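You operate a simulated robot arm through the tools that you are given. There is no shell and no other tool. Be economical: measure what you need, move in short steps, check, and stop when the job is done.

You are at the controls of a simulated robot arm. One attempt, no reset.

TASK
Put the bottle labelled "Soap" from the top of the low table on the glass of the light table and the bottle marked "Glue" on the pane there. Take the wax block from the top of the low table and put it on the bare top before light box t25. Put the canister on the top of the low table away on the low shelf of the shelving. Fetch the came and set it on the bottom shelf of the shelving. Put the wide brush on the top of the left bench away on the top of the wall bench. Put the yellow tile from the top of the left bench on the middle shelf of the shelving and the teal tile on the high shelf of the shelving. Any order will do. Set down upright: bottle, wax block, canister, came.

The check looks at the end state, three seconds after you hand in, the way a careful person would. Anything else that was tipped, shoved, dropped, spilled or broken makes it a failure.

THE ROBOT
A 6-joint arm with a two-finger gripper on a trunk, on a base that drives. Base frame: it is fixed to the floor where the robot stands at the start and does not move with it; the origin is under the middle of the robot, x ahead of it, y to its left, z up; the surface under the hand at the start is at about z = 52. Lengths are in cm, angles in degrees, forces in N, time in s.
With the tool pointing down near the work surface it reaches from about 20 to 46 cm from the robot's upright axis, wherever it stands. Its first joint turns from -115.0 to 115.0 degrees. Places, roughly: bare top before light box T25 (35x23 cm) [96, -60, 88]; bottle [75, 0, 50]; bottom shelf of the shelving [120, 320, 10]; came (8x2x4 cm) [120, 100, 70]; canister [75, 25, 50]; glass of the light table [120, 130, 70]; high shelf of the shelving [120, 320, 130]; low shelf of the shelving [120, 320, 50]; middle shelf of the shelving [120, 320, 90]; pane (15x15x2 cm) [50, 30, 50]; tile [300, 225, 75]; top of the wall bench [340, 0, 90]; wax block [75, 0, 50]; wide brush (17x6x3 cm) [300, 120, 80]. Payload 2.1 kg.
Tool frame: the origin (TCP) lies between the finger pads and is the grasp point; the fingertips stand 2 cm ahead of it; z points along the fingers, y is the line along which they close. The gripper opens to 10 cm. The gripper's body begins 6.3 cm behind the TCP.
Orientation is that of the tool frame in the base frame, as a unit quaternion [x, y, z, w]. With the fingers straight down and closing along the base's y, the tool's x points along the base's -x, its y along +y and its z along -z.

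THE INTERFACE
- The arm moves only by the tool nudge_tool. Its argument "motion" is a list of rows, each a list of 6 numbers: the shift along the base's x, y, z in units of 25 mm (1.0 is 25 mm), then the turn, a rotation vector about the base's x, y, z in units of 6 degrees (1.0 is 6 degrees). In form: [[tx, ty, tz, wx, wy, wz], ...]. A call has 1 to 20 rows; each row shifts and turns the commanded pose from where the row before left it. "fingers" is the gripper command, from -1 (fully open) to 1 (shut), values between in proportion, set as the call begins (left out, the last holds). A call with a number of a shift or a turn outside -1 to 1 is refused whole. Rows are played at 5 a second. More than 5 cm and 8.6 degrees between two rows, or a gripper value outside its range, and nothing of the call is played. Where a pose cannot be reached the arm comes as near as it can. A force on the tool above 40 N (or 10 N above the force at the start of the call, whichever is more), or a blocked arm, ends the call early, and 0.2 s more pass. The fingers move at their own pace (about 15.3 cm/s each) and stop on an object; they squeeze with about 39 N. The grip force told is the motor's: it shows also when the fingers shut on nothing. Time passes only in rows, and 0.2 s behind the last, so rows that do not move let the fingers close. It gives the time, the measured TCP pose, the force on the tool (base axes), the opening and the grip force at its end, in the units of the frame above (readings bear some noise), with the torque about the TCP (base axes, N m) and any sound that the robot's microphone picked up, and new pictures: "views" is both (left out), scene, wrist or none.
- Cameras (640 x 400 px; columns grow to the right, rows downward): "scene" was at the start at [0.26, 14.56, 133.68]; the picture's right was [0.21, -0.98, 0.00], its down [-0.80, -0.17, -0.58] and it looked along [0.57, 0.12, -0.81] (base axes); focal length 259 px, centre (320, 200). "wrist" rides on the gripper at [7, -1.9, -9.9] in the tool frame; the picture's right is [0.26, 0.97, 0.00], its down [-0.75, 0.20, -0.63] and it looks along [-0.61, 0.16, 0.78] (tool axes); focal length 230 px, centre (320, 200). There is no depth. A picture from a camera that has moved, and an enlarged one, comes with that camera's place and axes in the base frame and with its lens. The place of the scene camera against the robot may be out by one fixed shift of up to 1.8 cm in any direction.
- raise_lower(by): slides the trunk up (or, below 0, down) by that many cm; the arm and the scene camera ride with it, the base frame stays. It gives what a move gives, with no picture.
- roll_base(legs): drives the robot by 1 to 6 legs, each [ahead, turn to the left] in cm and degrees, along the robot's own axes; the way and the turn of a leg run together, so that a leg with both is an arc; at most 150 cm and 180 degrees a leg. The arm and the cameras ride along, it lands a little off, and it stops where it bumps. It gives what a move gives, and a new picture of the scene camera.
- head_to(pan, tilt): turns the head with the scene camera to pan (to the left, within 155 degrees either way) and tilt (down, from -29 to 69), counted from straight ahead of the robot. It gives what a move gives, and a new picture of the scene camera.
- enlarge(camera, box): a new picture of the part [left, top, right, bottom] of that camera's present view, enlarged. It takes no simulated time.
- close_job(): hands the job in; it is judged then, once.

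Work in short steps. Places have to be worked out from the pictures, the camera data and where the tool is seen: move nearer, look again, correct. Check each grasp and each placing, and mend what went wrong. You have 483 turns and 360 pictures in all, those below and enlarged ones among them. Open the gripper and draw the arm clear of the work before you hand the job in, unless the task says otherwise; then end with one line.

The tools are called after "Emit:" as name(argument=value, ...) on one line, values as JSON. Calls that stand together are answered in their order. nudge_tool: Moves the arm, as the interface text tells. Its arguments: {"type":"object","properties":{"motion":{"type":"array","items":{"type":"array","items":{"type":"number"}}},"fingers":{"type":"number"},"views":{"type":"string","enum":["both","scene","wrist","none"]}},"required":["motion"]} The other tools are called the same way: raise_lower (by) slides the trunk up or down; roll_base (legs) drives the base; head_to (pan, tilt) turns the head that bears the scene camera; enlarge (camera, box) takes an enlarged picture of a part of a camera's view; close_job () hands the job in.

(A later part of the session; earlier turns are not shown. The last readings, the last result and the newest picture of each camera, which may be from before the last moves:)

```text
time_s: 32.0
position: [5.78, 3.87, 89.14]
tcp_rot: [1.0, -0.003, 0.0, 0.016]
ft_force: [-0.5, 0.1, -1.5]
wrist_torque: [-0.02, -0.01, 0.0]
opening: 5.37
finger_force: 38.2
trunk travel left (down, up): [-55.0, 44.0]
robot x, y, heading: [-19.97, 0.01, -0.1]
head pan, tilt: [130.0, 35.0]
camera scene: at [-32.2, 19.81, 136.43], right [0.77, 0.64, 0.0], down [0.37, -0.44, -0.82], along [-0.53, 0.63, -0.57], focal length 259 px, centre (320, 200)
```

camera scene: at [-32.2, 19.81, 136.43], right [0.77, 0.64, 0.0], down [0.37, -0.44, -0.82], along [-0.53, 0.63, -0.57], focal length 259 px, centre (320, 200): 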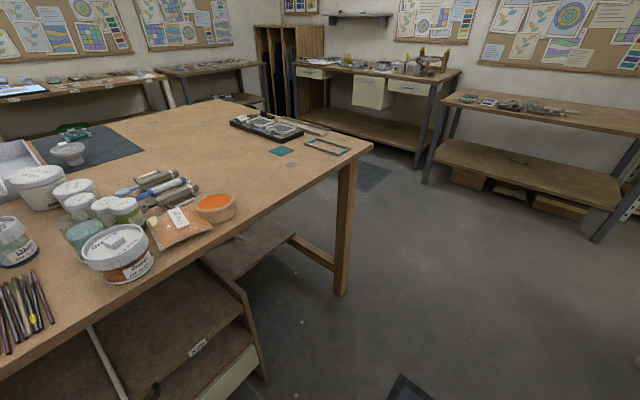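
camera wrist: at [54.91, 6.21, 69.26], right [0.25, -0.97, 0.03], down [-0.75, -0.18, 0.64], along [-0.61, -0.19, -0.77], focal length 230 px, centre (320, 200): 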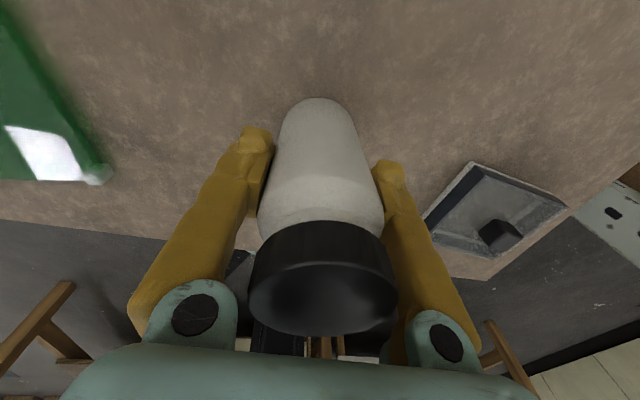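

Free floor lies to the left (gap between tables is too tight). I turn left and drive along x≈-20 toward y≈200, to go around the light table.

Emit:
head_to(pan=-30, tilt=35)

Emit:
roll_base(legs=[[0, 90], [120, 0]])

```text
time_s: 34.5
position: [5.86, 3.77, 89.25]
tcp_rot: [1.0, -0.002, 0.0, 0.017]
ft_force: [0.1, 0.1, -2.8]
wrist_torque: [-0.03, -0.01, 0.0]
opening: 5.37
finger_force: 39.6
trunk travel left (down, up): [-55.0, 44.0]
robot x, y, heading: [-19.81, -0.04, -0.2]
head pan, tilt: [-30.0, 35.0]
camera scene: at [-18.93, 8.65, 136.43], right [-0.5, -0.87, 0.0], down [-0.5, 0.29, -0.82], along [0.71, -0.41, -0.57], focal length 259 px, centre (320, 200)
```

scene: 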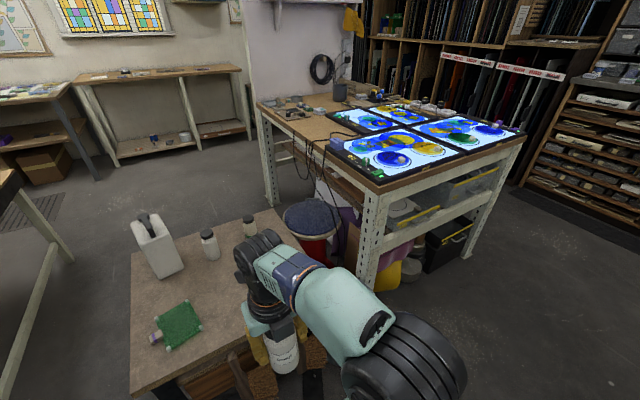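

```text
time_s: 44.3
position: [-23.74, 145.3, 89.21]
tcp_rot: [0.706, 0.708, 0.011, 0.012]
ft_force: [0.0, -0.2, -1.3]
wrist_torque: [-0.02, -0.02, 0.02]
opening: 5.42
finger_force: 39.4
trunk travel left (down, up): [-55.0, 44.0]
robot x, y, heading: [-19.71, 119.99, 90.6]
head pan, tilt: [-30.0, 35.0]
camera scene: at [-30.18, 120.48, 136.43], right [0.87, -0.49, 0.0], down [-0.28, -0.5, -0.82], along [0.4, 0.71, -0.57], focal length 259 px, centre (320, 200)
```

scene: 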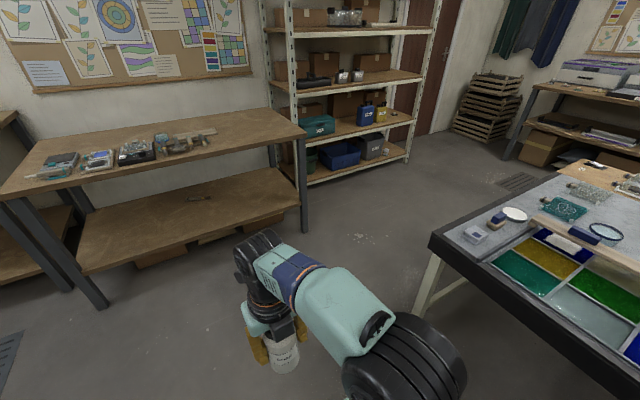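

Corridor between the light table's back edge (y≈160) and the bench (y≈260) is clear. I advance to y≈208 and turn to face +x, looking over the light table.

Emit:
roll_base(legs=[[86, 0], [0, -90], [100, 0]])

Emit:
head_to(pan=-80, tilt=45)

Emit:
enlarge(camera="scene", box=[60, 80, 420, 300])

```text
time_s: 57.4
position: [104.37, 208.56, 89.17]
tcp_rot: [1.0, -0.002, 0.0, 0.016]
ft_force: [-0.1, -0.1, -1.9]
wrist_torque: [0.02, -0.01, -0.04]
opening: 5.39
finger_force: 39.1
trunk travel left (down, up): [-55.0, 44.0]
robot x, y, heading: [79.04, 204.44, -0.0]
head pan, tilt: [-30.0, 35.0]
camera scene: at [79.57, 213.26, 136.43], right [-0.5, -0.87, 0.0], down [-0.5, 0.29, -0.82], along [0.71, -0.41, -0.57], focal length 259 px, centre (320, 200)
```

scene: 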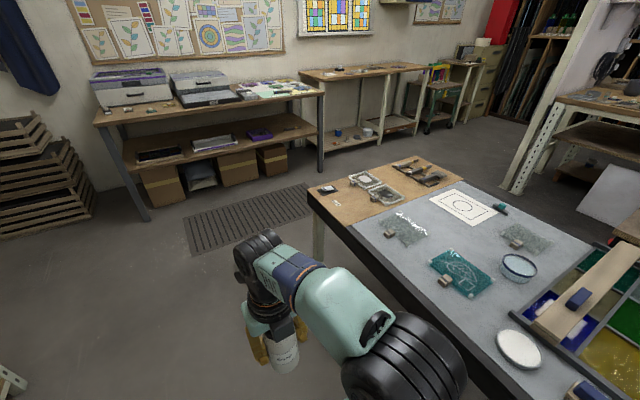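

```text
time_s: 58.6
position: [104.26, 208.55, 89.19]
tcp_rot: [1.0, -0.002, 0.0, 0.016]
ft_force: [0.1, 0.7, -2.1]
wrist_torque: [0.0, -0.04, -0.01]
opening: 5.38
finger_force: 39.1
trunk travel left (down, up): [-55.0, 44.0]
robot x, y, heading: [78.42, 204.96, 0.2]
head pan, tilt: [-80.0, 45.0]
camera scene: at [73.35, 209.65, 134.95], right [-0.98, -0.18, 0.0], down [-0.12, 0.7, -0.71], along [0.12, -0.7, -0.71], focal length 259 px, centre (320, 200)
```

scene: 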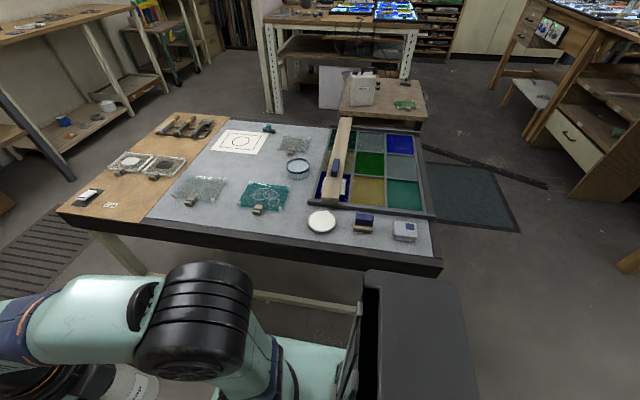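

```text
1.78 times, centred on (240, 190) of scene
camera zoom: at [73.35, 209.65, 134.95], right [-0.98, -0.18, 0.0], down [-0.12, 0.7, -0.71], along [0.12, -0.7, -0.71], focal length 461 px, centre (462, 218)
```

zoom: 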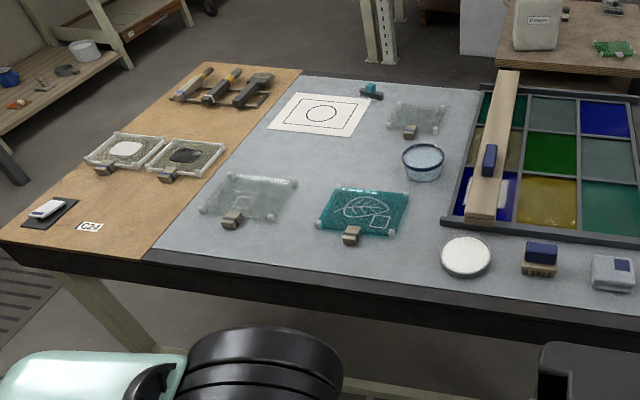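

The light area with panes is the glass; the free patch near (120,135) between paper and panes suits Soap. The came is the dark bar with teal grip near (116,105). I raise the trunk, drive to (119,183) and face -y.

Emit:
raise_lower(by=10)

Emit:
roll_base(legs=[[40, 0], [0, -90], [20, 0]])

Emit:
head_to(pan=0, tilt=55)

```text
time_s: 60.0
position: [104.29, 208.54, 99.2]
tcp_rot: [1.0, -0.002, 0.0, 0.016]
ft_force: [-0.4, -0.1, -1.5]
wrist_torque: [0.0, -0.02, 0.03]
opening: 5.34
finger_force: 39.0
trunk travel left (down, up): [-65.0, 34.0]
robot x, y, heading: [79.01, 204.55, 0.1]
head pan, tilt: [-80.0, 45.0]
```

```text
time_s: 67.5
position: [122.45, 158.89, 99.23]
tcp_rot: [-0.701, 0.713, 0.012, -0.011]
ft_force: [0.3, -0.6, -2.1]
wrist_torque: [0.03, 0.0, -0.03]
opening: 5.34
finger_force: 39.2
trunk travel left (down, up): [-65.0, 34.0]
robot x, y, heading: [118.7, 184.42, -90.9]
head pan, tilt: [-80.0, 45.0]
camera scene: at [124.01, 188.01, 144.95], right [-0.16, 0.99, 0.0], down [0.7, 0.11, -0.71], along [-0.7, -0.11, -0.71], focal length 259 px, centre (320, 200)
```

scene: 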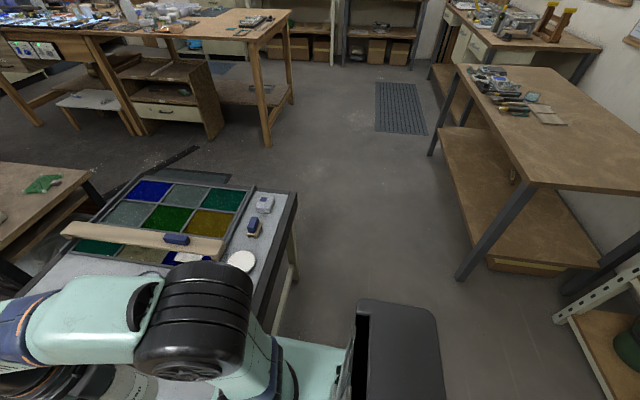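

```text
time_s: 69.0
position: [122.41, 158.88, 99.18]
tcp_rot: [-0.701, 0.713, 0.012, -0.012]
ft_force: [-1.0, 0.2, -2.0]
wrist_torque: [-0.03, -0.01, -0.02]
opening: 5.37
finger_force: 39.1
trunk travel left (down, up): [-65.0, 34.0]
robot x, y, heading: [118.95, 184.69, -90.8]
head pan, tilt: [0.0, 55.0]
camera scene: at [131.94, 182.13, 143.61], right [-1.0, 0.01, 0.0], down [0.01, 0.82, -0.57], along [-0.01, -0.57, -0.82], focal length 259 px, centre (320, 200)
```

scene: 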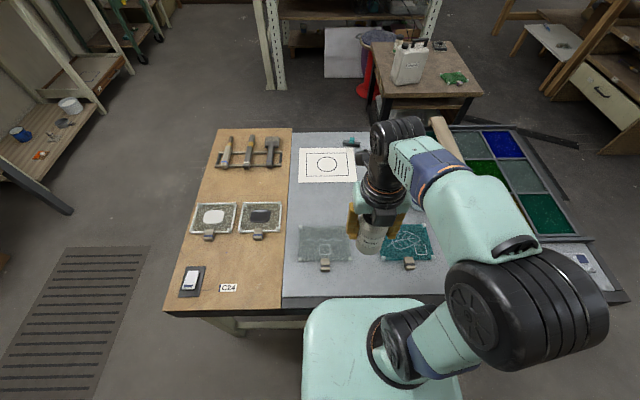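

The gap between the two panes around (117,147) is 11 cm wide and well within reach. I move the bottle above it and check with the wrist camera.

Emit:
nudge_tool(motion=[[-0.5, -1, 0, 0, 0, 0], [-0.5, -1, 0, 0, 0, 0], [-0.5, -1, 0, 0, 0, 0], [-0.5, -1, 0, 0, 0, 0], [-0.16, -0.64, -1, 0, 0, 0], [0, 0, -1, 0, 0, 0], [0, 0, -1, 0, 0, 0], [0, 0, -1, 0, 0, 0]], views="both")

```text
time_s: 70.8
position: [121.12, 147.85, 89.1]
tcp_rot: [-0.702, 0.712, 0.011, -0.012]
ft_force: [0.1, -0.2, -1.9]
wrist_torque: [0.02, 0.02, -0.01]
opening: 5.36
finger_force: 39.6
out of reach, approached as far as the arm can: row 2, 3, 4, 5
trunk travel left (down, up): [-65.0, 34.0]
robot x, y, heading: [118.06, 184.48, -90.7]
head pan, tilt: [0.0, 55.0]
camera scene: at [131.95, 182.08, 143.61], right [-1.0, 0.01, 0.0], down [0.01, 0.82, -0.57], along [-0.01, -0.57, -0.82], focal length 259 px, centre (320, 200)
camera wrist: at [123.07, 140.86, 98.88], right [-0.97, -0.24, 0.03], down [-0.17, 0.75, 0.64], along [-0.18, 0.61, -0.77], focal length 230 px, centre (320, 200)
```

scene: 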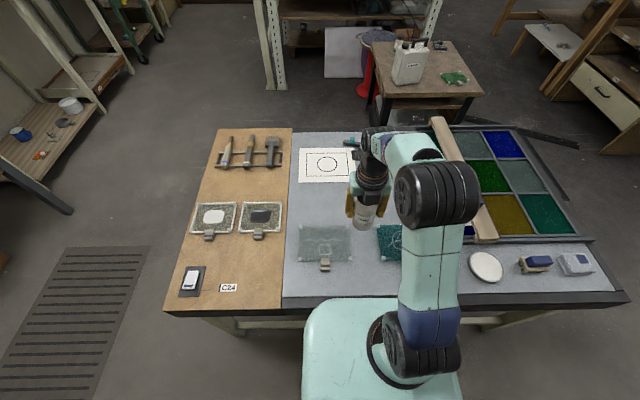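
wrist: 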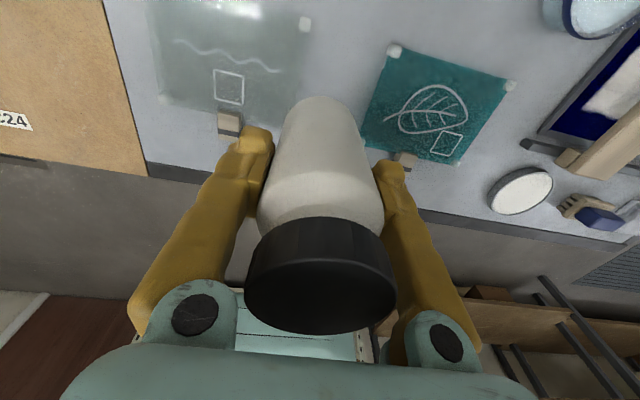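

The wrist is at a joint limit, so it stands at x=121 and needs to be at ~118.5. I unwind the yaw a bit while shifting.

Emit:
nudge_tool(motion=[[0, 0, 0, 0, 0, -1], [0, 0, 0, 0, 0, -1], [0, 0, 0, 0, 0, -1], [-0.5, 0, 0, 0, 0, 0], [-0.6, -0.1, 0, 0, 0, 0]], views="wrist")

```text
time_s: 72.0
position: [118.13, 147.41, 89.17]
tcp_rot: [-0.581, 0.814, 0.013, -0.009]
ft_force: [0.3, 0.4, -1.8]
wrist_torque: [0.01, 0.02, -0.02]
opening: 5.39
finger_force: 39.2
trunk travel left (down, up): [-65.0, 34.0]
robot x, y, heading: [118.59, 184.79, -90.7]
head pan, tilt: [0.0, 55.0]
camera wrist: at [117.91, 140.24, 98.92], right [-1.0, 0.07, 0.03], down [0.07, 0.77, 0.64], along [0.02, 0.64, -0.77], focal length 230 px, centre (320, 200)
```

wrist: 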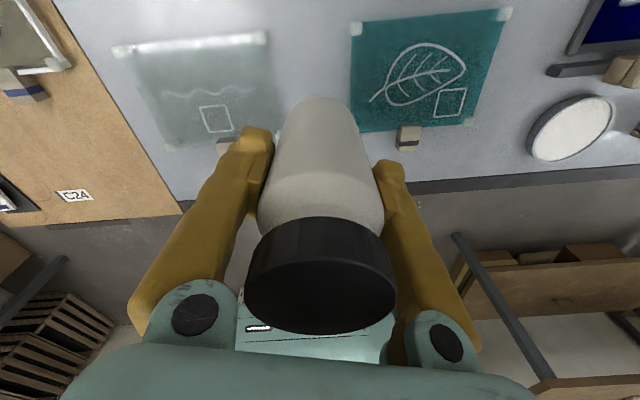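

Well centred in the gap now. I lower until touch.

Emit:
nudge_tool(motion=[[0, 0, -1, 0, 0, 0], [0, 0, -1, 0, 0, 0], [0, 0, -0.7, 0, 0, 0], [0, 0, -0.3, 0, 0, 0], [0, 0, -0.2, 0, 0, 0], [0, 0, 0, 0, 0, 0]], views="scene")

```text
time_s: 73.4
position: [118.22, 147.49, 81.03]
tcp_rot: [-0.581, 0.814, 0.013, -0.009]
ft_force: [-1.3, -0.5, -1.8]
wrist_torque: [-0.02, 0.0, 0.0]
opening: 5.38
finger_force: 38.7
trunk travel left (down, up): [-65.0, 34.0]
robot x, y, heading: [118.62, 184.57, -90.6]
head pan, tilt: [0.0, 55.0]
camera scene: at [131.94, 182.13, 143.61], right [-1.0, 0.01, 0.0], down [0.01, 0.82, -0.57], along [-0.01, -0.57, -0.82], focal length 259 px, centre (320, 200)
```

scene: 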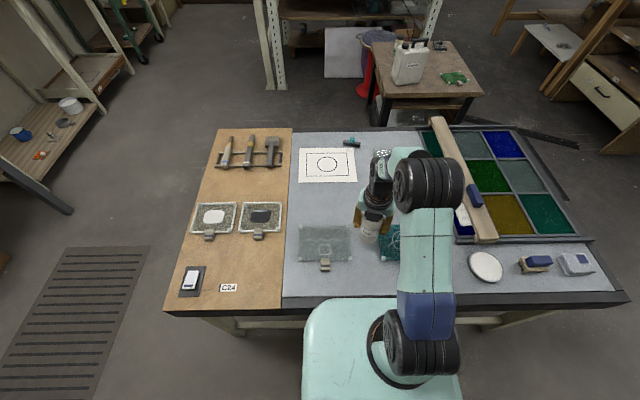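

Emit:
nudge_tool(motion=[[0, 0, -0.2, 0, 0, 0], [0, 0, -0.2, 0, 0, 0], [0, 0, -0.2, 0, 0, 0], [0, 0, 0, 0, 0, 0]], views="none")

```text
time_s: 74.4
position: [118.23, 147.54, 79.42]
tcp_rot: [-0.581, 0.814, 0.013, -0.01]
ft_force: [-0.2, 0.3, -2.0]
wrist_torque: [-0.01, 0.01, 0.03]
opening: 5.43
finger_force: 38.6
trunk travel left (down, up): [-65.0, 34.0]
robot x, y, heading: [119.13, 184.09, -90.7]
head pan, tilt: [0.0, 55.0]
```

No contact yet; I keep lowering in small steps until the force changes.

Emit:
nudge_tool(motion=[[0, 0, -0.15, 0, 0, 0], [0, 0, -0.15, 0, 0, 0], [0, 0, 0, 0, 0, 0]], views="none")

Emit:
nudge_tool(motion=[[0, 0, -0.15, 0, 0, 0], [0, 0, -0.15, 0, 0, 0], [0, 0, 0, 0, 0, 0]], views="wrist")

```text
time_s: 75.2
position: [118.4, 147.56, 78.64]
tcp_rot: [-0.58, 0.814, 0.013, -0.01]
ft_force: [0.3, -0.2, -1.8]
wrist_torque: [0.02, 0.02, 0.01]
opening: 5.38
finger_force: 38.8
trunk travel left (down, up): [-65.0, 34.0]
robot x, y, heading: [118.66, 184.88, -90.9]
head pan, tilt: [0.0, 55.0]
```

```text
time_s: 76.0
position: [118.31, 147.53, 77.82]
tcp_rot: [-0.581, 0.814, 0.013, -0.01]
ft_force: [-0.2, 0.4, -1.1]
wrist_torque: [0.0, 0.01, -0.05]
opening: 5.37
finger_force: 38.9
trunk travel left (down, up): [-65.0, 34.0]
robot x, y, heading: [118.8, 184.34, -90.6]
head pan, tilt: [0.0, 55.0]
camera wrist: at [118.0, 140.23, 87.83], right [-1.0, 0.07, 0.03], down [0.07, 0.77, 0.64], along [0.02, 0.64, -0.77], focal length 230 px, centre (320, 200)
```

wrist: 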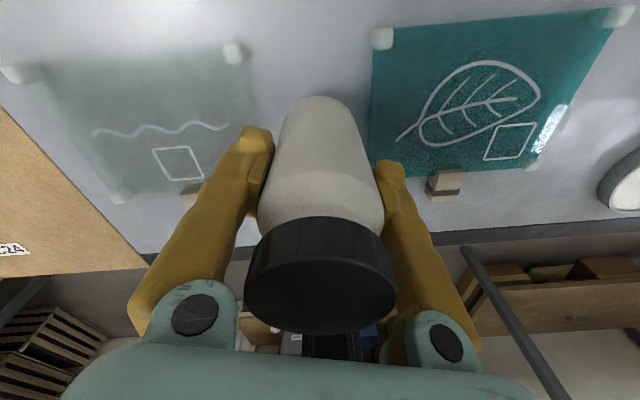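

Emit:
nudge_tool(motion=[[0, 0, -0.08, 0, 0, 0], [0, 0, 0, 0, 0, 0]], views="none")

Emit:
nudge_tool(motion=[[0, 0, -0.08, 0, 0, 0], [0, 0, 0, 0, 0, 0]], views="none")

```text
time_s: 76.6
position: [118.3, 147.49, 77.74]
tcp_rot: [-0.58, 0.814, 0.014, -0.01]
ft_force: [-0.2, 0.3, -1.6]
wrist_torque: [-0.03, -0.02, 0.02]
opening: 5.4
finger_force: 39.1
trunk travel left (down, up): [-65.0, 34.0]
robot x, y, heading: [118.43, 184.23, -90.7]
head pan, tilt: [0.0, 55.0]
```

```text
time_s: 77.2
position: [118.3, 147.47, 77.54]
tcp_rot: [-0.582, 0.813, 0.014, -0.01]
ft_force: [-0.1, 0.2, -2.0]
wrist_torque: [-0.01, -0.03, 0.0]
opening: 5.38
finger_force: 39.1
trunk travel left (down, up): [-65.0, 34.0]
robot x, y, heading: [118.89, 184.34, -90.6]
head pan, tilt: [0.0, 55.0]
```

Emit:
nudge_tool(motion=[[0, 0, -0.1, 0, 0, 0], [0, 0, 0, 0, 0, 0]], views="none")

Emit:
nudge_tool(motion=[[0, 0, -0.1, 0, 0, 0], [0, 0, 0, 0, 0, 0]], views="none")

Emit:
nudge_tool(motion=[[0, 0, -0.1, 0, 0, 0], [0, 0, 0, 0, 0, 0]], views="scene")

```text
time_s: 77.8
position: [118.29, 147.47, 77.19]
tcp_rot: [-0.581, 0.814, 0.013, -0.01]
ft_force: [0.4, -0.2, -1.8]
wrist_torque: [0.04, -0.05, -0.03]
opening: 5.38
finger_force: 38.9
trunk travel left (down, up): [-65.0, 34.0]
robot x, y, heading: [118.7, 184.2, -90.7]
head pan, tilt: [0.0, 55.0]
```

```text
time_s: 78.4
position: [118.41, 147.52, 77.07]
tcp_rot: [-0.581, 0.814, 0.013, -0.009]
ft_force: [0.6, 0.2, -2.0]
wrist_torque: [0.01, 0.01, 0.02]
opening: 5.39
finger_force: 39.2
trunk travel left (down, up): [-65.0, 34.0]
robot x, y, heading: [118.86, 184.2, -90.8]
head pan, tilt: [0.0, 55.0]
```

```text
time_s: 79.0
position: [118.39, 147.46, 76.69]
tcp_rot: [-0.581, 0.814, 0.013, -0.011]
ft_force: [0.4, -0.5, -1.6]
wrist_torque: [0.01, 0.0, 0.0]
opening: 5.36
finger_force: 38.6
trunk travel left (down, up): [-65.0, 34.0]
robot x, y, heading: [118.87, 184.39, -90.9]
head pan, tilt: [0.0, 55.0]
camera scene: at [131.94, 182.13, 143.61], right [-1.0, 0.01, 0.0], down [0.01, 0.82, -0.57], along [-0.01, -0.57, -0.82], focal length 259 px, centre (320, 200)
```

scene: 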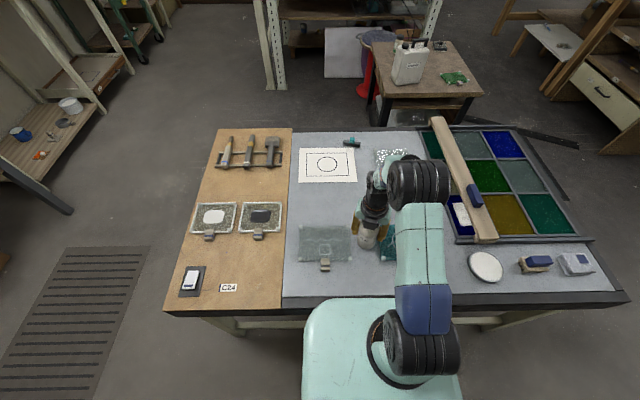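

Emit:
nudge_tool(motion=[[0, 0, -0.15, 0, 0, 0], [0, 0, 0, 0, 0, 0]], views="none")

Emit:
nudge_tool(motion=[[0, 0, -0.15, 0, 0, 0], [0, 0, 0, 0, 0, 0]], views="none")

Emit:
nudge_tool(motion=[[0, 0, -0.15, 0, 0, 0], [0, 0, 0, 0, 0, 0]], views="none")

```text
time_s: 79.6
position: [118.37, 147.53, 76.42]
tcp_rot: [-0.581, 0.814, 0.014, -0.01]
ft_force: [1.3, 0.2, -0.9]
wrist_torque: [-0.04, -0.02, -0.04]
opening: 5.36
finger_force: 38.8
trunk travel left (down, up): [-65.0, 34.0]
robot x, y, heading: [118.8, 184.97, -90.7]
head pan, tilt: [0.0, 55.0]
```

```text
time_s: 80.2
position: [118.31, 147.57, 76.05]
tcp_rot: [-0.581, 0.814, 0.013, -0.009]
ft_force: [0.3, -0.5, -1.7]
wrist_torque: [-0.03, -0.03, -0.02]
opening: 5.38
finger_force: 39.4
trunk travel left (down, up): [-65.0, 34.0]
robot x, y, heading: [118.75, 184.39, -90.7]
head pan, tilt: [0.0, 55.0]
```

```text
time_s: 80.8
position: [118.26, 147.57, 75.68]
tcp_rot: [-0.582, 0.813, 0.013, -0.009]
ft_force: [-0.4, -0.1, -1.8]
wrist_torque: [0.01, 0.0, 0.02]
opening: 5.36
finger_force: 39.0
trunk travel left (down, up): [-65.0, 34.0]
robot x, y, heading: [118.73, 184.47, -90.6]
head pan, tilt: [0.0, 55.0]
```

Emit:
nudge_tool(motion=[[0, 0, -0.2, 0, 0, 0], [0, 0, 0, 0, 0, 0]], views="both")

Emit:
enlarge(camera="scene", box=[330, 190, 410, 270])

```text
time_s: 81.4
position: [118.25, 147.6, 75.45]
tcp_rot: [-0.581, 0.814, 0.012, -0.012]
ft_force: [-0.2, -2.1, 19.0]
wrist_torque: [-0.2, -0.48, -0.04]
opening: 5.41
finger_force: 39.4
trunk travel left (down, up): [-65.0, 34.0]
robot x, y, heading: [119.08, 184.68, -90.7]
head pan, tilt: [0.0, 55.0]
camera scene: at [131.92, 182.43, 143.65], right [-1.0, 0.01, 0.0], down [0.01, 0.82, -0.58], along [-0.01, -0.58, -0.82], focal length 259 px, centre (320, 200)
camera wrist: at [117.97, 140.35, 85.35], right [-1.0, 0.07, 0.03], down [0.07, 0.77, 0.63], along [0.02, 0.63, -0.77], focal length 230 px, centre (320, 200)
```

scene: 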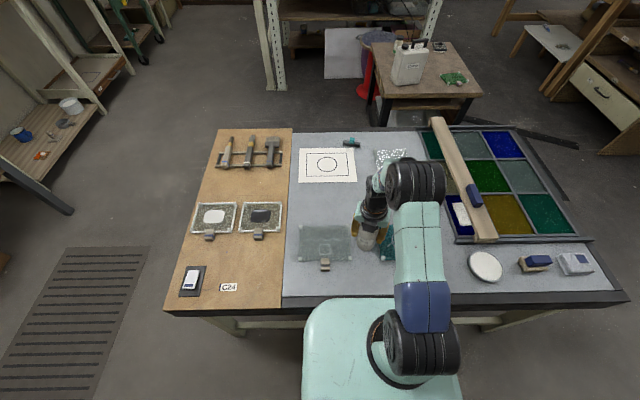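
wrist: 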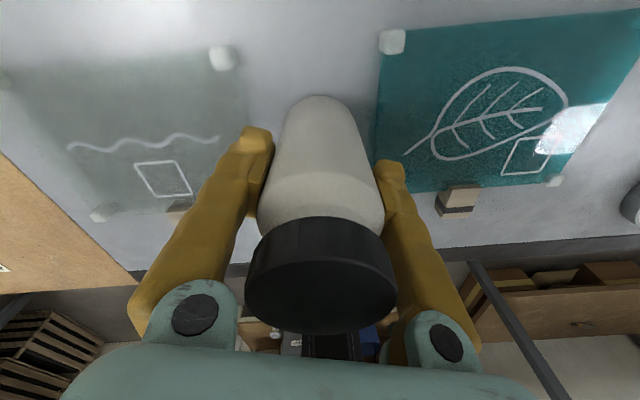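

```text
5.00 times, centred on (370, 230) of scene
camera zoom: at [131.92, 182.43, 143.65], right [-1.0, 0.01, 0.0], down [0.01, 0.82, -0.58], along [-0.01, -0.58, -0.82], focal length 1297 px, centre (70, 50)
```

zoom: 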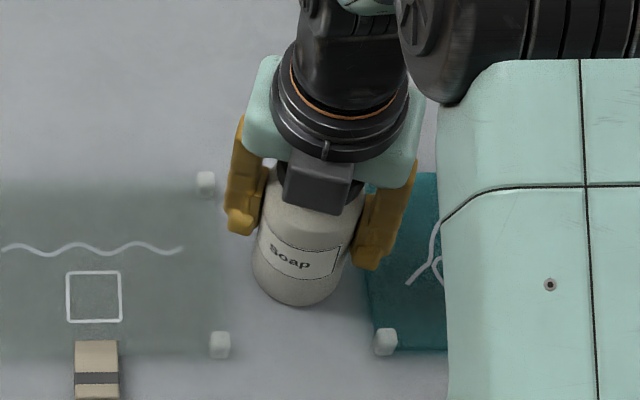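

Contact felt (21 N): glass at z≈68. I relieve the push slightly, open, and lift straight up.

Emit:
nudge_tool(motion=[[0, 0, 0.1, 0, 0, 0], [0, 0, 0, 0, 0, 0]], views="none")

Emit:
nudge_tool(motion=[[0, 0, 0, 0, 0, 0], [0, 0, 0, 0, 0, 0], [0, 0, 0, 0, 0, 0]], fingers=-0.4, views="none")

Emit:
nudge_tool(motion=[[0, 0, 0.5, 0, 0, 0], [0, 0, 0.5, 0, 0, 0], [0, 0, 1, 0, 0, 0], [0, 0, 1, 0, 0, 0], [0, 0, 1, 0, 0, 0], [0, 0, 1, 0, 0, 0], [0, 0, 1, 0, 0, 0], [0, 0, 1, 0, 0, 0]], views="both")

```text
time_s: 82.0
position: [118.32, 147.59, 75.33]
tcp_rot: [-0.582, 0.813, 0.014, -0.009]
ft_force: [0.0, 0.0, -1.5]
wrist_torque: [0.02, 0.01, 0.0]
opening: 5.38
finger_force: 39.7
trunk travel left (down, up): [-65.0, 34.0]
robot x, y, heading: [118.81, 183.95, -90.6]
head pan, tilt: [0.0, 55.0]
```

```text
time_s: 82.8
position: [118.28, 147.57, 75.5]
tcp_rot: [-0.581, 0.814, 0.013, -0.009]
ft_force: [0.5, -0.8, -0.1]
wrist_torque: [0.0, -0.03, -0.01]
opening: 6.98
finger_force: 0.0
trunk travel left (down, up): [-65.0, 34.0]
robot x, y, heading: [118.79, 184.24, -90.8]
head pan, tilt: [0.0, 55.0]
```

```text
time_s: 84.6
position: [118.18, 147.65, 93.06]
tcp_rot: [-0.58, 0.814, 0.014, -0.01]
ft_force: [0.4, -0.3, -0.4]
wrist_torque: [0.01, 0.0, 0.0]
opening: 7.0
finger_force: 0.1
trunk travel left (down, up): [-65.0, 34.0]
robot x, y, heading: [118.85, 184.4, -90.6]
head pan, tilt: [0.0, 55.0]
camera scene: at [131.94, 182.19, 143.61], right [-1.0, 0.01, 0.0], down [0.01, 0.82, -0.57], along [-0.01, -0.57, -0.82], focal length 259 px, centre (320, 200)
camera wrist: at [117.98, 140.36, 102.86], right [-1.0, 0.07, 0.03], down [0.07, 0.77, 0.64], along [0.02, 0.64, -0.77], focal length 230 px, centre (320, 200)
```

scene: 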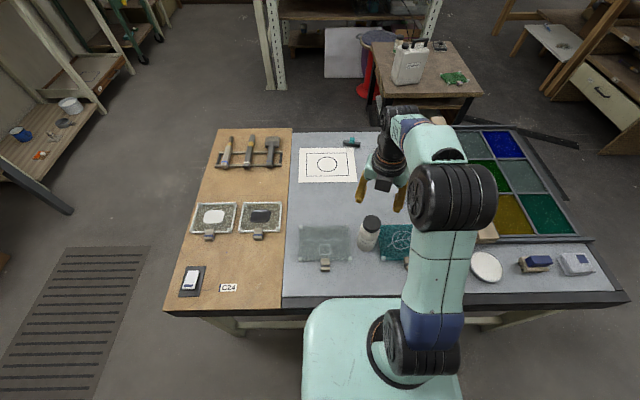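
wrist: 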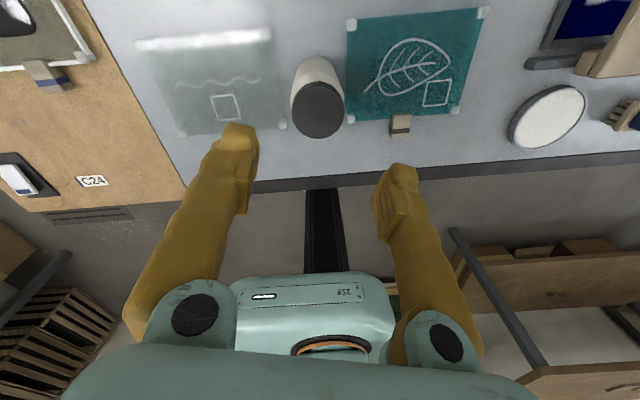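

Soap stands upright between the panes. Next the tiles on the left bench: I retract the arm, back off and drive towards x≈245, y≈225.

Emit:
nudge_tool(motion=[[0, 1, 0.5, 0, 0, 0], [0, 1, 0, 0, 0, 0], [0, 1, 0, 0, 0, 0], [0, 1, 0, 0, 0, 0]], views="none", fingers=-1)

Emit:
roll_base(legs=[[-22, 0], [0, 90], [115, 0]])

Emit:
enlarge(camera="scene", box=[120, 0, 520, 200])

```text
time_s: 85.6
position: [118.19, 157.65, 94.16]
tcp_rot: [-0.581, 0.814, 0.012, -0.009]
ft_force: [-0.2, 0.7, -0.4]
wrist_torque: [-0.04, 0.0, -0.01]
opening: 10.0
finger_force: 0.0
trunk travel left (down, up): [-65.0, 34.0]
robot x, y, heading: [118.94, 184.2, -90.6]
head pan, tilt: [0.0, 55.0]
```

```text
time_s: 96.6
position: [259.97, 209.39, 94.16]
tcp_rot: [0.989, -0.147, -0.002, 0.016]
ft_force: [0.1, 0.8, 0.3]
wrist_torque: [-0.04, 0.01, 0.0]
opening: 10.01
finger_force: 0.0
trunk travel left (down, up): [-65.0, 34.0]
robot x, y, heading: [233.09, 209.08, 1.4]
head pan, tilt: [0.0, 55.0]
camera scene: at [233.06, 222.21, 143.61], right [0.02, -1.0, 0.0], down [-0.82, -0.02, -0.57], along [0.57, 0.01, -0.82], focal length 259 px, centre (320, 200)
```

scene: 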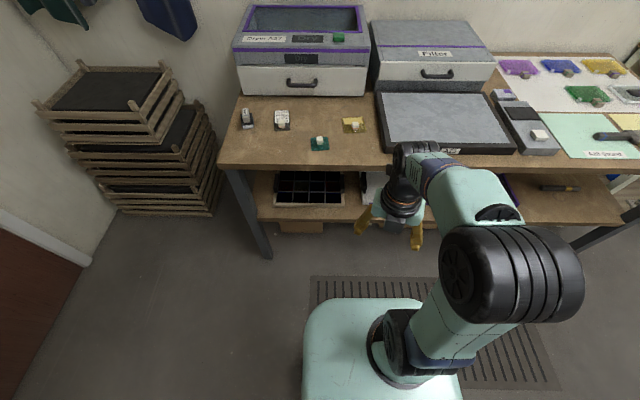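

```text
1.60 times, centred on (320, 100) of scene
camera zoom: at [233.06, 222.21, 143.61], right [0.02, -1.0, 0.0], down [-0.82, -0.02, -0.57], along [0.57, 0.01, -0.82], focal length 415 px, centre (320, 360)
```

zoom: 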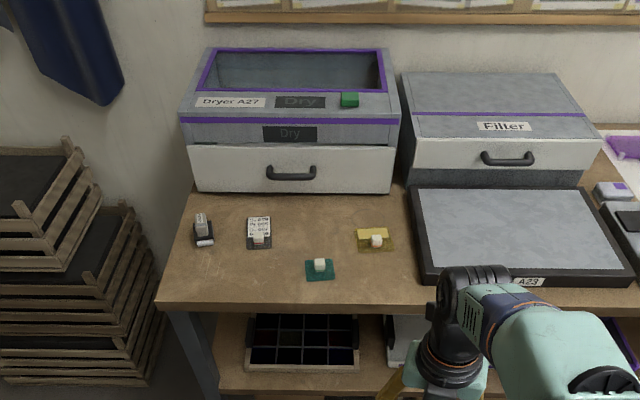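

Teal tile near (304.6,224), yellow near (314,210), both with cream knobs. I drive up to the bench (front edge x≈294).

Emit:
roll_base(legs=[[20, -1.4], [14, 0]])

Emit:
nudge_tool(motion=[[0, 0, 0, 0, 0, 0]], views="wrist")

Emit:
enlarge(camera="scene", box=[200, 60, 440, 220])

```text
time_s: 99.1
position: [293.64, 208.8, 94.22]
tcp_rot: [0.987, -0.162, -0.003, 0.016]
ft_force: [0.2, 0.9, -0.7]
wrist_torque: [0.02, 0.04, 0.01]
opening: 9.99
finger_force: 0.0
trunk travel left (down, up): [-65.0, 34.0]
robot x, y, heading: [266.56, 209.4, -0.4]
head pan, tilt: [0.0, 55.0]
camera scene: at [267.09, 222.32, 143.61], right [-0.01, -1.0, 0.0], down [-0.82, 0.0, -0.57], along [0.57, 0.0, -0.82], focal length 259 px, centre (320, 200)
```

scene: 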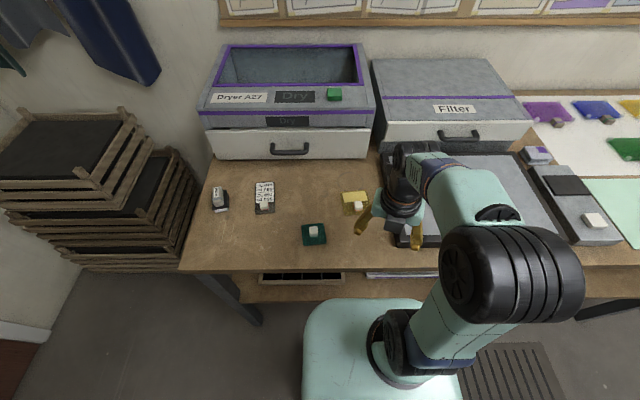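

```text
time_s: 99.5
position: [293.65, 208.79, 94.23]
tcp_rot: [0.987, -0.161, -0.003, 0.016]
ft_force: [0.2, 0.1, -0.3]
wrist_torque: [0.0, 0.0, 0.06]
opening: 10.03
finger_force: 0.1
trunk travel left (down, up): [-65.0, 34.0]
robot x, y, heading: [266.67, 208.92, -0.0]
head pan, tilt: [0.0, 55.0]
camera wrist: at [300.8, 208.75, 104.13], right [-0.06, -1.0, 0.03], down [-0.77, 0.07, 0.64], along [-0.64, 0.02, -0.77], focal length 230 px, centre (320, 200)
```

wrist: 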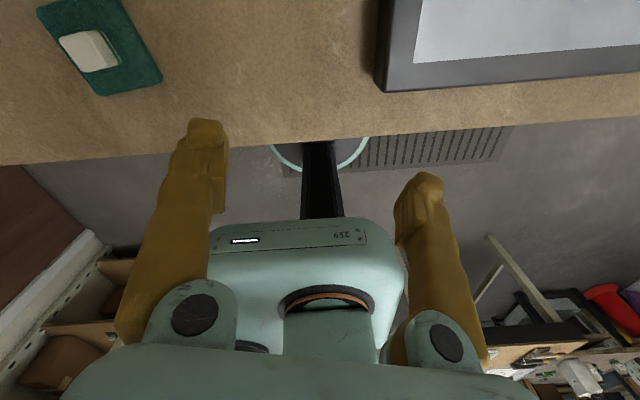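

```text
2.50 times, centred on (320, 140) of scene
camera zoom: at [267.07, 222.32, 143.61], right [-0.01, -1.0, 0.0], down [-0.82, 0.0, -0.57], along [0.57, 0.0, -0.82], focal length 649 px, centre (320, 350)
```

zoom: 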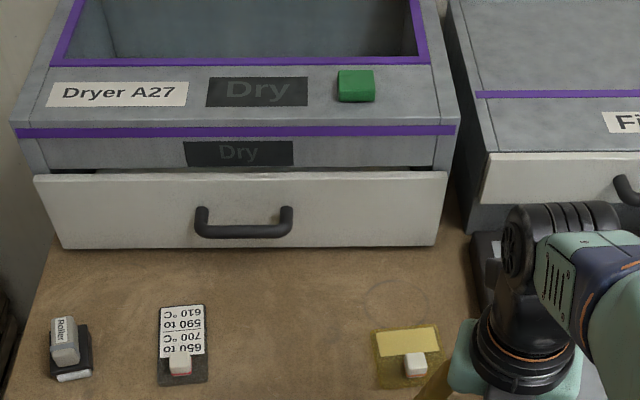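

Bench top seems about z=80. I move above the teal tile and square up the yaw.

Emit:
nudge_tool(motion=[[0.5, 1, 0, 0, 0, 0], [0.5, 1, 0, 0, 0, 0], [0.5, 1, 0, 0, 0, 0], [0.5, 1, 0, 0, 0, 1], [0.5, 1, 0, 0, 0, 1], [0, 1, 0, 0, 0, 1]], views="both")

```text
time_s: 100.9
position: [300.0, 223.9, 94.2]
tcp_rot: [1.0, -0.004, 0.0, 0.017]
ft_force: [-0.3, -0.2, -0.3]
wrist_torque: [0.0, 0.04, 0.01]
opening: 10.0
finger_force: 0.1
trunk travel left (down, up): [-65.0, 34.0]
robot x, y, heading: [266.52, 209.09, -0.1]
head pan, tilt: [0.0, 55.0]
camera scene: at [267.12, 222.43, 143.6], right [-0.01, -1.0, 0.0], down [-0.82, 0.0, -0.57], along [0.57, 0.0, -0.82], focal length 259 px, centre (320, 200)
camera wrist: at [306.9, 226.06, 104.17], right [0.25, -0.97, 0.03], down [-0.75, -0.17, 0.64], along [-0.61, -0.18, -0.77], focal length 230 px, centre (320, 200)
```

scene: 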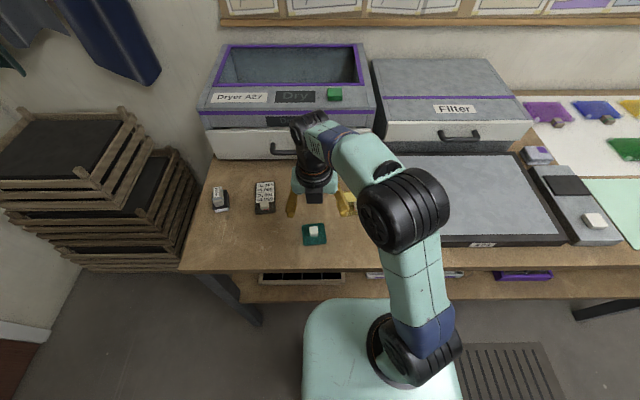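
wrist: 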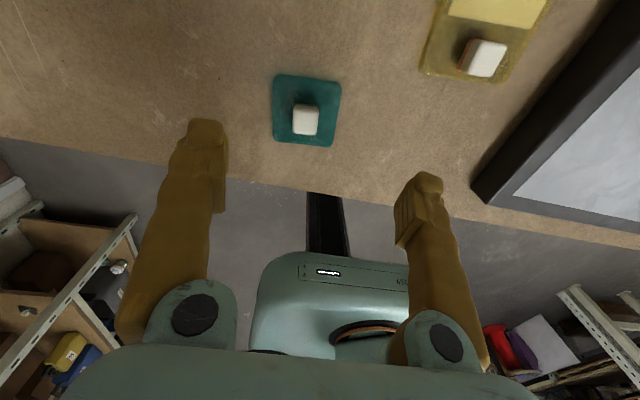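

Knob at about (299.3, 224.8), top near z≈83. I lower to z≈88 and re-measure.

Emit:
nudge_tool(motion=[[-0.3, 0.35, -1, 0, 0, 0], [0, 0, -1, 0, 0, 0], [0, 0, -0.5, 0, 0, 0], [0, 0, 0, 0, 0, 0]], fingers=-0.3, views="both")

Emit:
enlarge(camera="scene", box=[280, 180, 360, 250])

```text
time_s: 101.9
position: [299.17, 224.52, 87.87]
tcp_rot: [1.0, -0.005, 0.0, 0.016]
ft_force: [0.8, 0.9, 0.8]
wrist_torque: [0.01, 0.0, 0.02]
opening: 6.52
finger_force: 0.1
trunk travel left (down, up): [-65.0, 34.0]
robot x, y, heading: [266.68, 209.79, -0.4]
head pan, tilt: [0.0, 55.0]
camera scene: at [267.13, 222.33, 143.61], right [-0.01, -1.0, 0.0], down [-0.82, 0.0, -0.57], along [0.57, 0.0, -0.82], focal length 259 px, centre (320, 200)
camera wrist: at [306.06, 226.76, 97.8], right [0.25, -0.97, 0.03], down [-0.75, -0.17, 0.64], along [-0.61, -0.18, -0.77], focal length 230 px, centre (320, 200)
```

scene: 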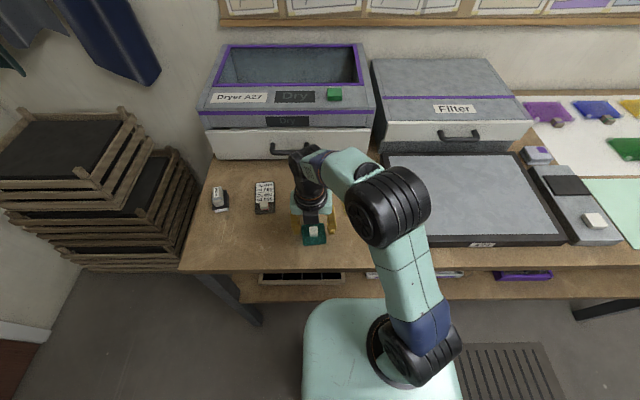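
wrist: 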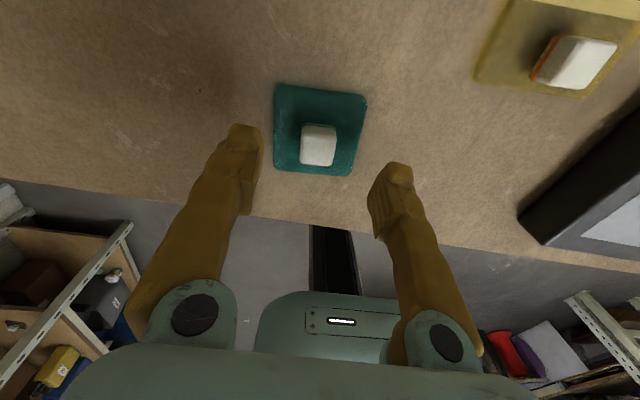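

```text
5.71 times, centred on (320, 215) of scene
camera zoom: at [267.13, 222.33, 143.61], right [-0.01, -1.0, 0.0], down [-0.82, 0.0, -0.57], along [0.57, 0.0, -0.82], focal length 1483 px, centre (320, 114)
```

zoom: 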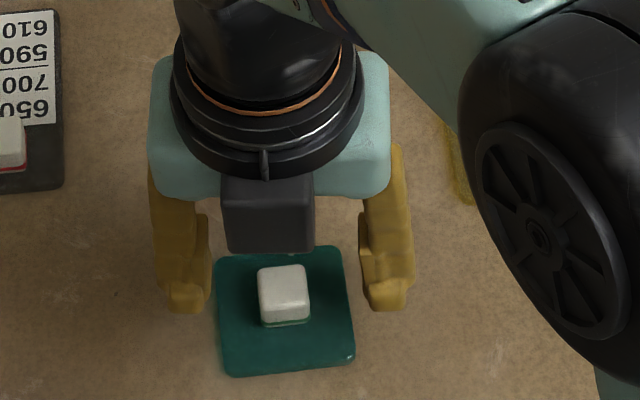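

Cross-checking gives the knob top nearer z≈84 and x≈300. I shift 0.8 cm forward and lower a little to verify.

Emit:
nudge_tool(motion=[[0.3, 0, -0.6, 0, 0, 0], [0, 0, -0.4, 0, 0, 0], [0, 0, 0, 0, 0, 0]], views="wrist")

Emit:
enlarge(camera="scene", box=[280, 180, 360, 250])

```text
time_s: 102.7
position: [300.04, 224.66, 85.5]
tcp_rot: [1.0, -0.005, -0.001, 0.016]
ft_force: [-0.3, 0.5, 0.5]
wrist_torque: [0.04, 0.0, 0.0]
opening: 6.49
finger_force: 0.1
trunk travel left (down, up): [-65.0, 34.0]
robot x, y, heading: [266.32, 209.36, -0.2]
head pan, tilt: [0.0, 55.0]
camera wrist: at [306.94, 226.83, 95.33], right [0.25, -0.97, 0.03], down [-0.75, -0.17, 0.64], along [-0.61, -0.18, -0.77], focal length 230 px, centre (320, 200)
```

wrist: 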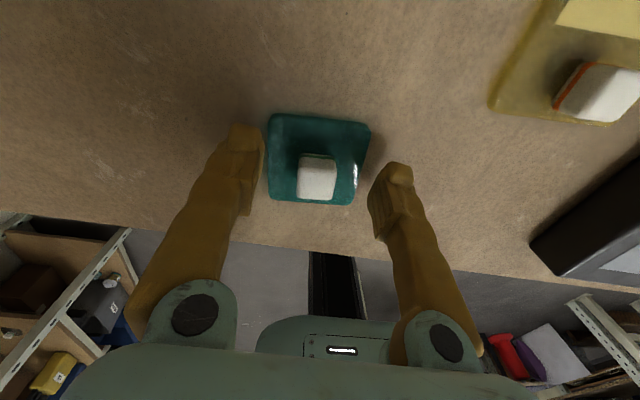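

```text
5.71 times, centred on (320, 215) of scene
camera zoom: at [267.14, 222.33, 143.61], right [-0.01, -1.0, 0.0], down [-0.82, 0.0, -0.57], along [0.57, 0.0, -0.82], focal length 1483 px, centre (320, 114)
```

zoom: 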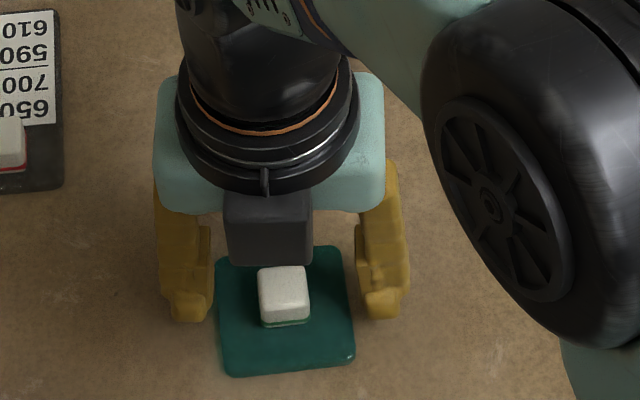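

Alignment looks right. I lower in small steps, watching for touch on the tile.

Emit:
nudge_tool(motion=[[0, 0, -0.2, 0, 0, 0], [0, 0, -0.2, 0, 0, 0], [0, 0, 0, 0, 0, 0]], views="wrist")

Emit:
enlarge(camera="scene", box=[280, 180, 360, 250])

```text
time_s: 103.5
position: [299.9, 224.64, 84.42]
tcp_rot: [1.0, -0.005, -0.001, 0.017]
ft_force: [0.6, 0.0, 0.1]
wrist_torque: [-0.01, 0.01, -0.01]
opening: 6.49
finger_force: 0.8
trunk travel left (down, up): [-65.0, 34.0]
robot x, y, heading: [266.97, 209.32, -0.3]
head pan, tilt: [0.0, 55.0]
camera wrist: at [306.85, 226.78, 94.33], right [0.25, -0.97, 0.03], down [-0.75, -0.17, 0.64], along [-0.61, -0.18, -0.77], focal length 230 px, centre (320, 200)
```

wrist: 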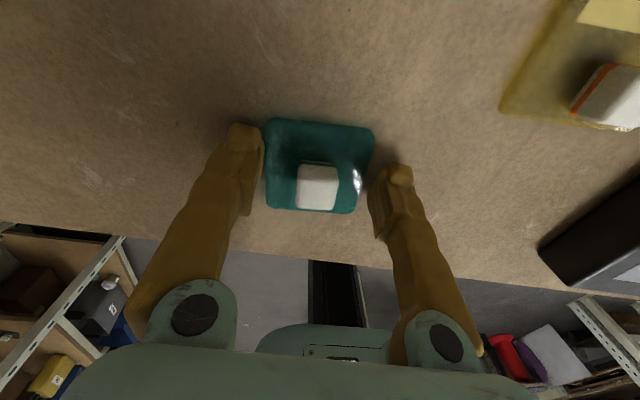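

```text
5.71 times, centred on (320, 215) of scene
camera zoom: at [267.13, 222.34, 143.61], right [-0.01, -1.0, 0.0], down [-0.82, 0.0, -0.57], along [0.57, 0.0, -0.82], focal length 1483 px, centre (320, 114)
```

zoom: 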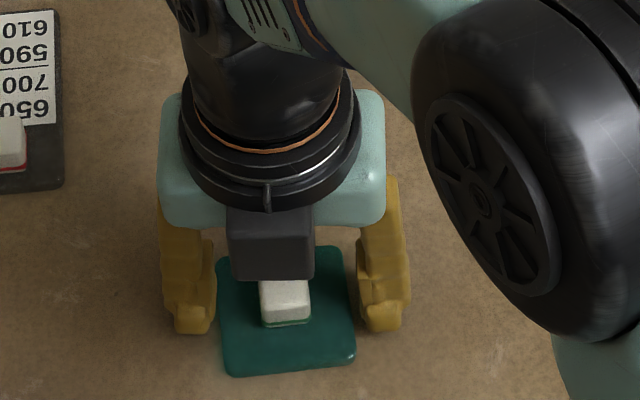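

Emit:
nudge_tool(motion=[[0, 0, -0.2, 0, 0, 0], [0, 0, -0.2, 0, 0, 0], [0, 0, 0, 0, 0, 0]], views="wrist")

Emit:
enlarge(camera="scene", box=[280, 180, 360, 250])

```text
time_s: 104.2
position: [299.84, 224.83, 84.02]
tcp_rot: [1.0, -0.005, 0.009, 0.011]
ft_force: [-5.6, -4.1, 26.5]
wrist_torque: [0.94, 0.27, 0.24]
opening: 6.24
finger_force: 0.0
trunk travel left (down, up): [-65.0, 34.0]
robot x, y, heading: [266.5, 209.51, -0.4]
head pan, tilt: [0.0, 55.0]
stopped in row 3: the force on the tool passed its limit at 43 N (the readings are from after the stop); the commanded pose is now the measured one
camera wrist: at [306.62, 226.81, 94.1], right [0.25, -0.97, 0.03], down [-0.76, -0.18, 0.62], along [-0.6, -0.17, -0.78], focal length 230 px, centre (320, 200)
```

wrist: 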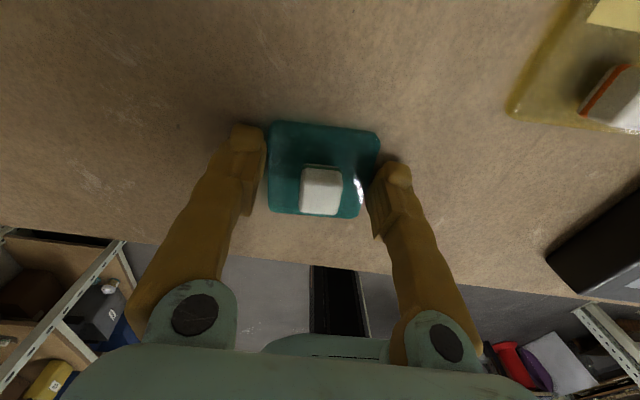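

```text
5.71 times, centred on (320, 215) of scene
camera zoom: at [266.5, 222.07, 143.67], right [-0.01, -1.0, 0.0], down [-0.82, 0.01, -0.58], along [0.58, 0.0, -0.82], focal length 1483 px, centre (320, 114)
```

zoom: 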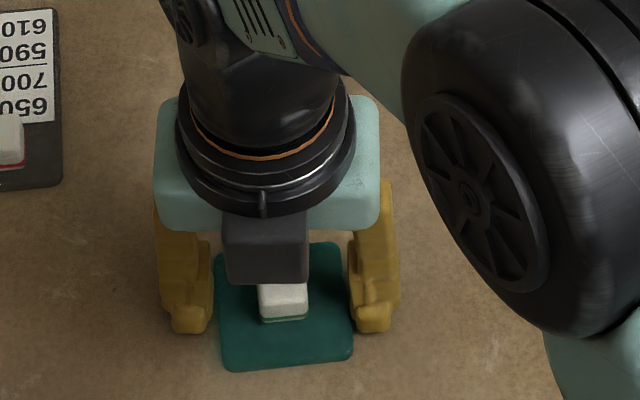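

Tips touched at z≈82 (bench level). I raise 0.4 cm and close on the knob.

Emit:
nudge_tool(motion=[[0, 0, 0.2, 0, 0, 0], [0, 0, 0, 0, 0, 0]], views="none")

Emit:
nudge_tool(motion=[[0, 0, 0, 0, 0, 0], [0, 0, 0, 0, 0, 0], [0, 0, 0, 0, 0, 0], [0, 0, 0, 0, 0, 0]], fingers=1, views="wrist")

```text
time_s: 104.8
position: [300.25, 224.79, 84.2]
tcp_rot: [1.0, -0.005, 0.005, 0.012]
ft_force: [-0.6, -0.9, -0.7]
wrist_torque: [0.0, -0.02, -0.01]
opening: 6.49
finger_force: 0.1
trunk travel left (down, up): [-65.0, 34.0]
robot x, y, heading: [266.57, 209.16, -0.6]
head pan, tilt: [0.0, 55.0]
```

```text
time_s: 105.7
position: [300.11, 224.65, 84.5]
tcp_rot: [1.0, -0.006, 0.008, 0.011]
ft_force: [-3.4, -4.6, 22.5]
wrist_torque: [0.11, 0.31, 0.25]
opening: 2.07
finger_force: 38.5
trunk travel left (down, up): [-65.0, 34.0]
robot x, y, heading: [266.81, 209.24, -0.5]
head pan, tilt: [0.0, 55.0]
stopped in row 4: the force on the tool passed its limit at 41 N (the readings are from after the stop); the commanded pose is now the measured one
camera wrist: at [306.75, 226.74, 94.63], right [0.25, -0.97, 0.03], down [-0.76, -0.18, 0.62], along [-0.6, -0.17, -0.78], focal length 230 px, centre (320, 200)
```

wrist: 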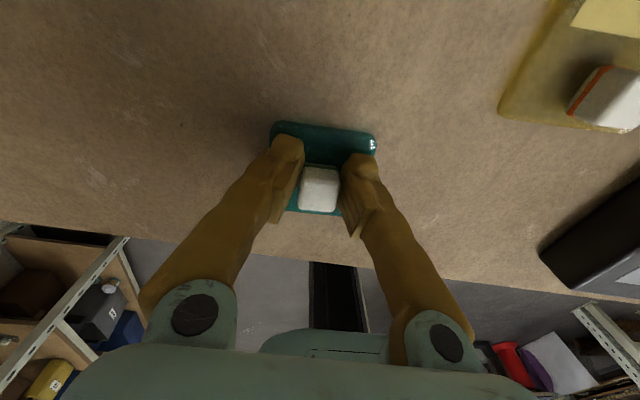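

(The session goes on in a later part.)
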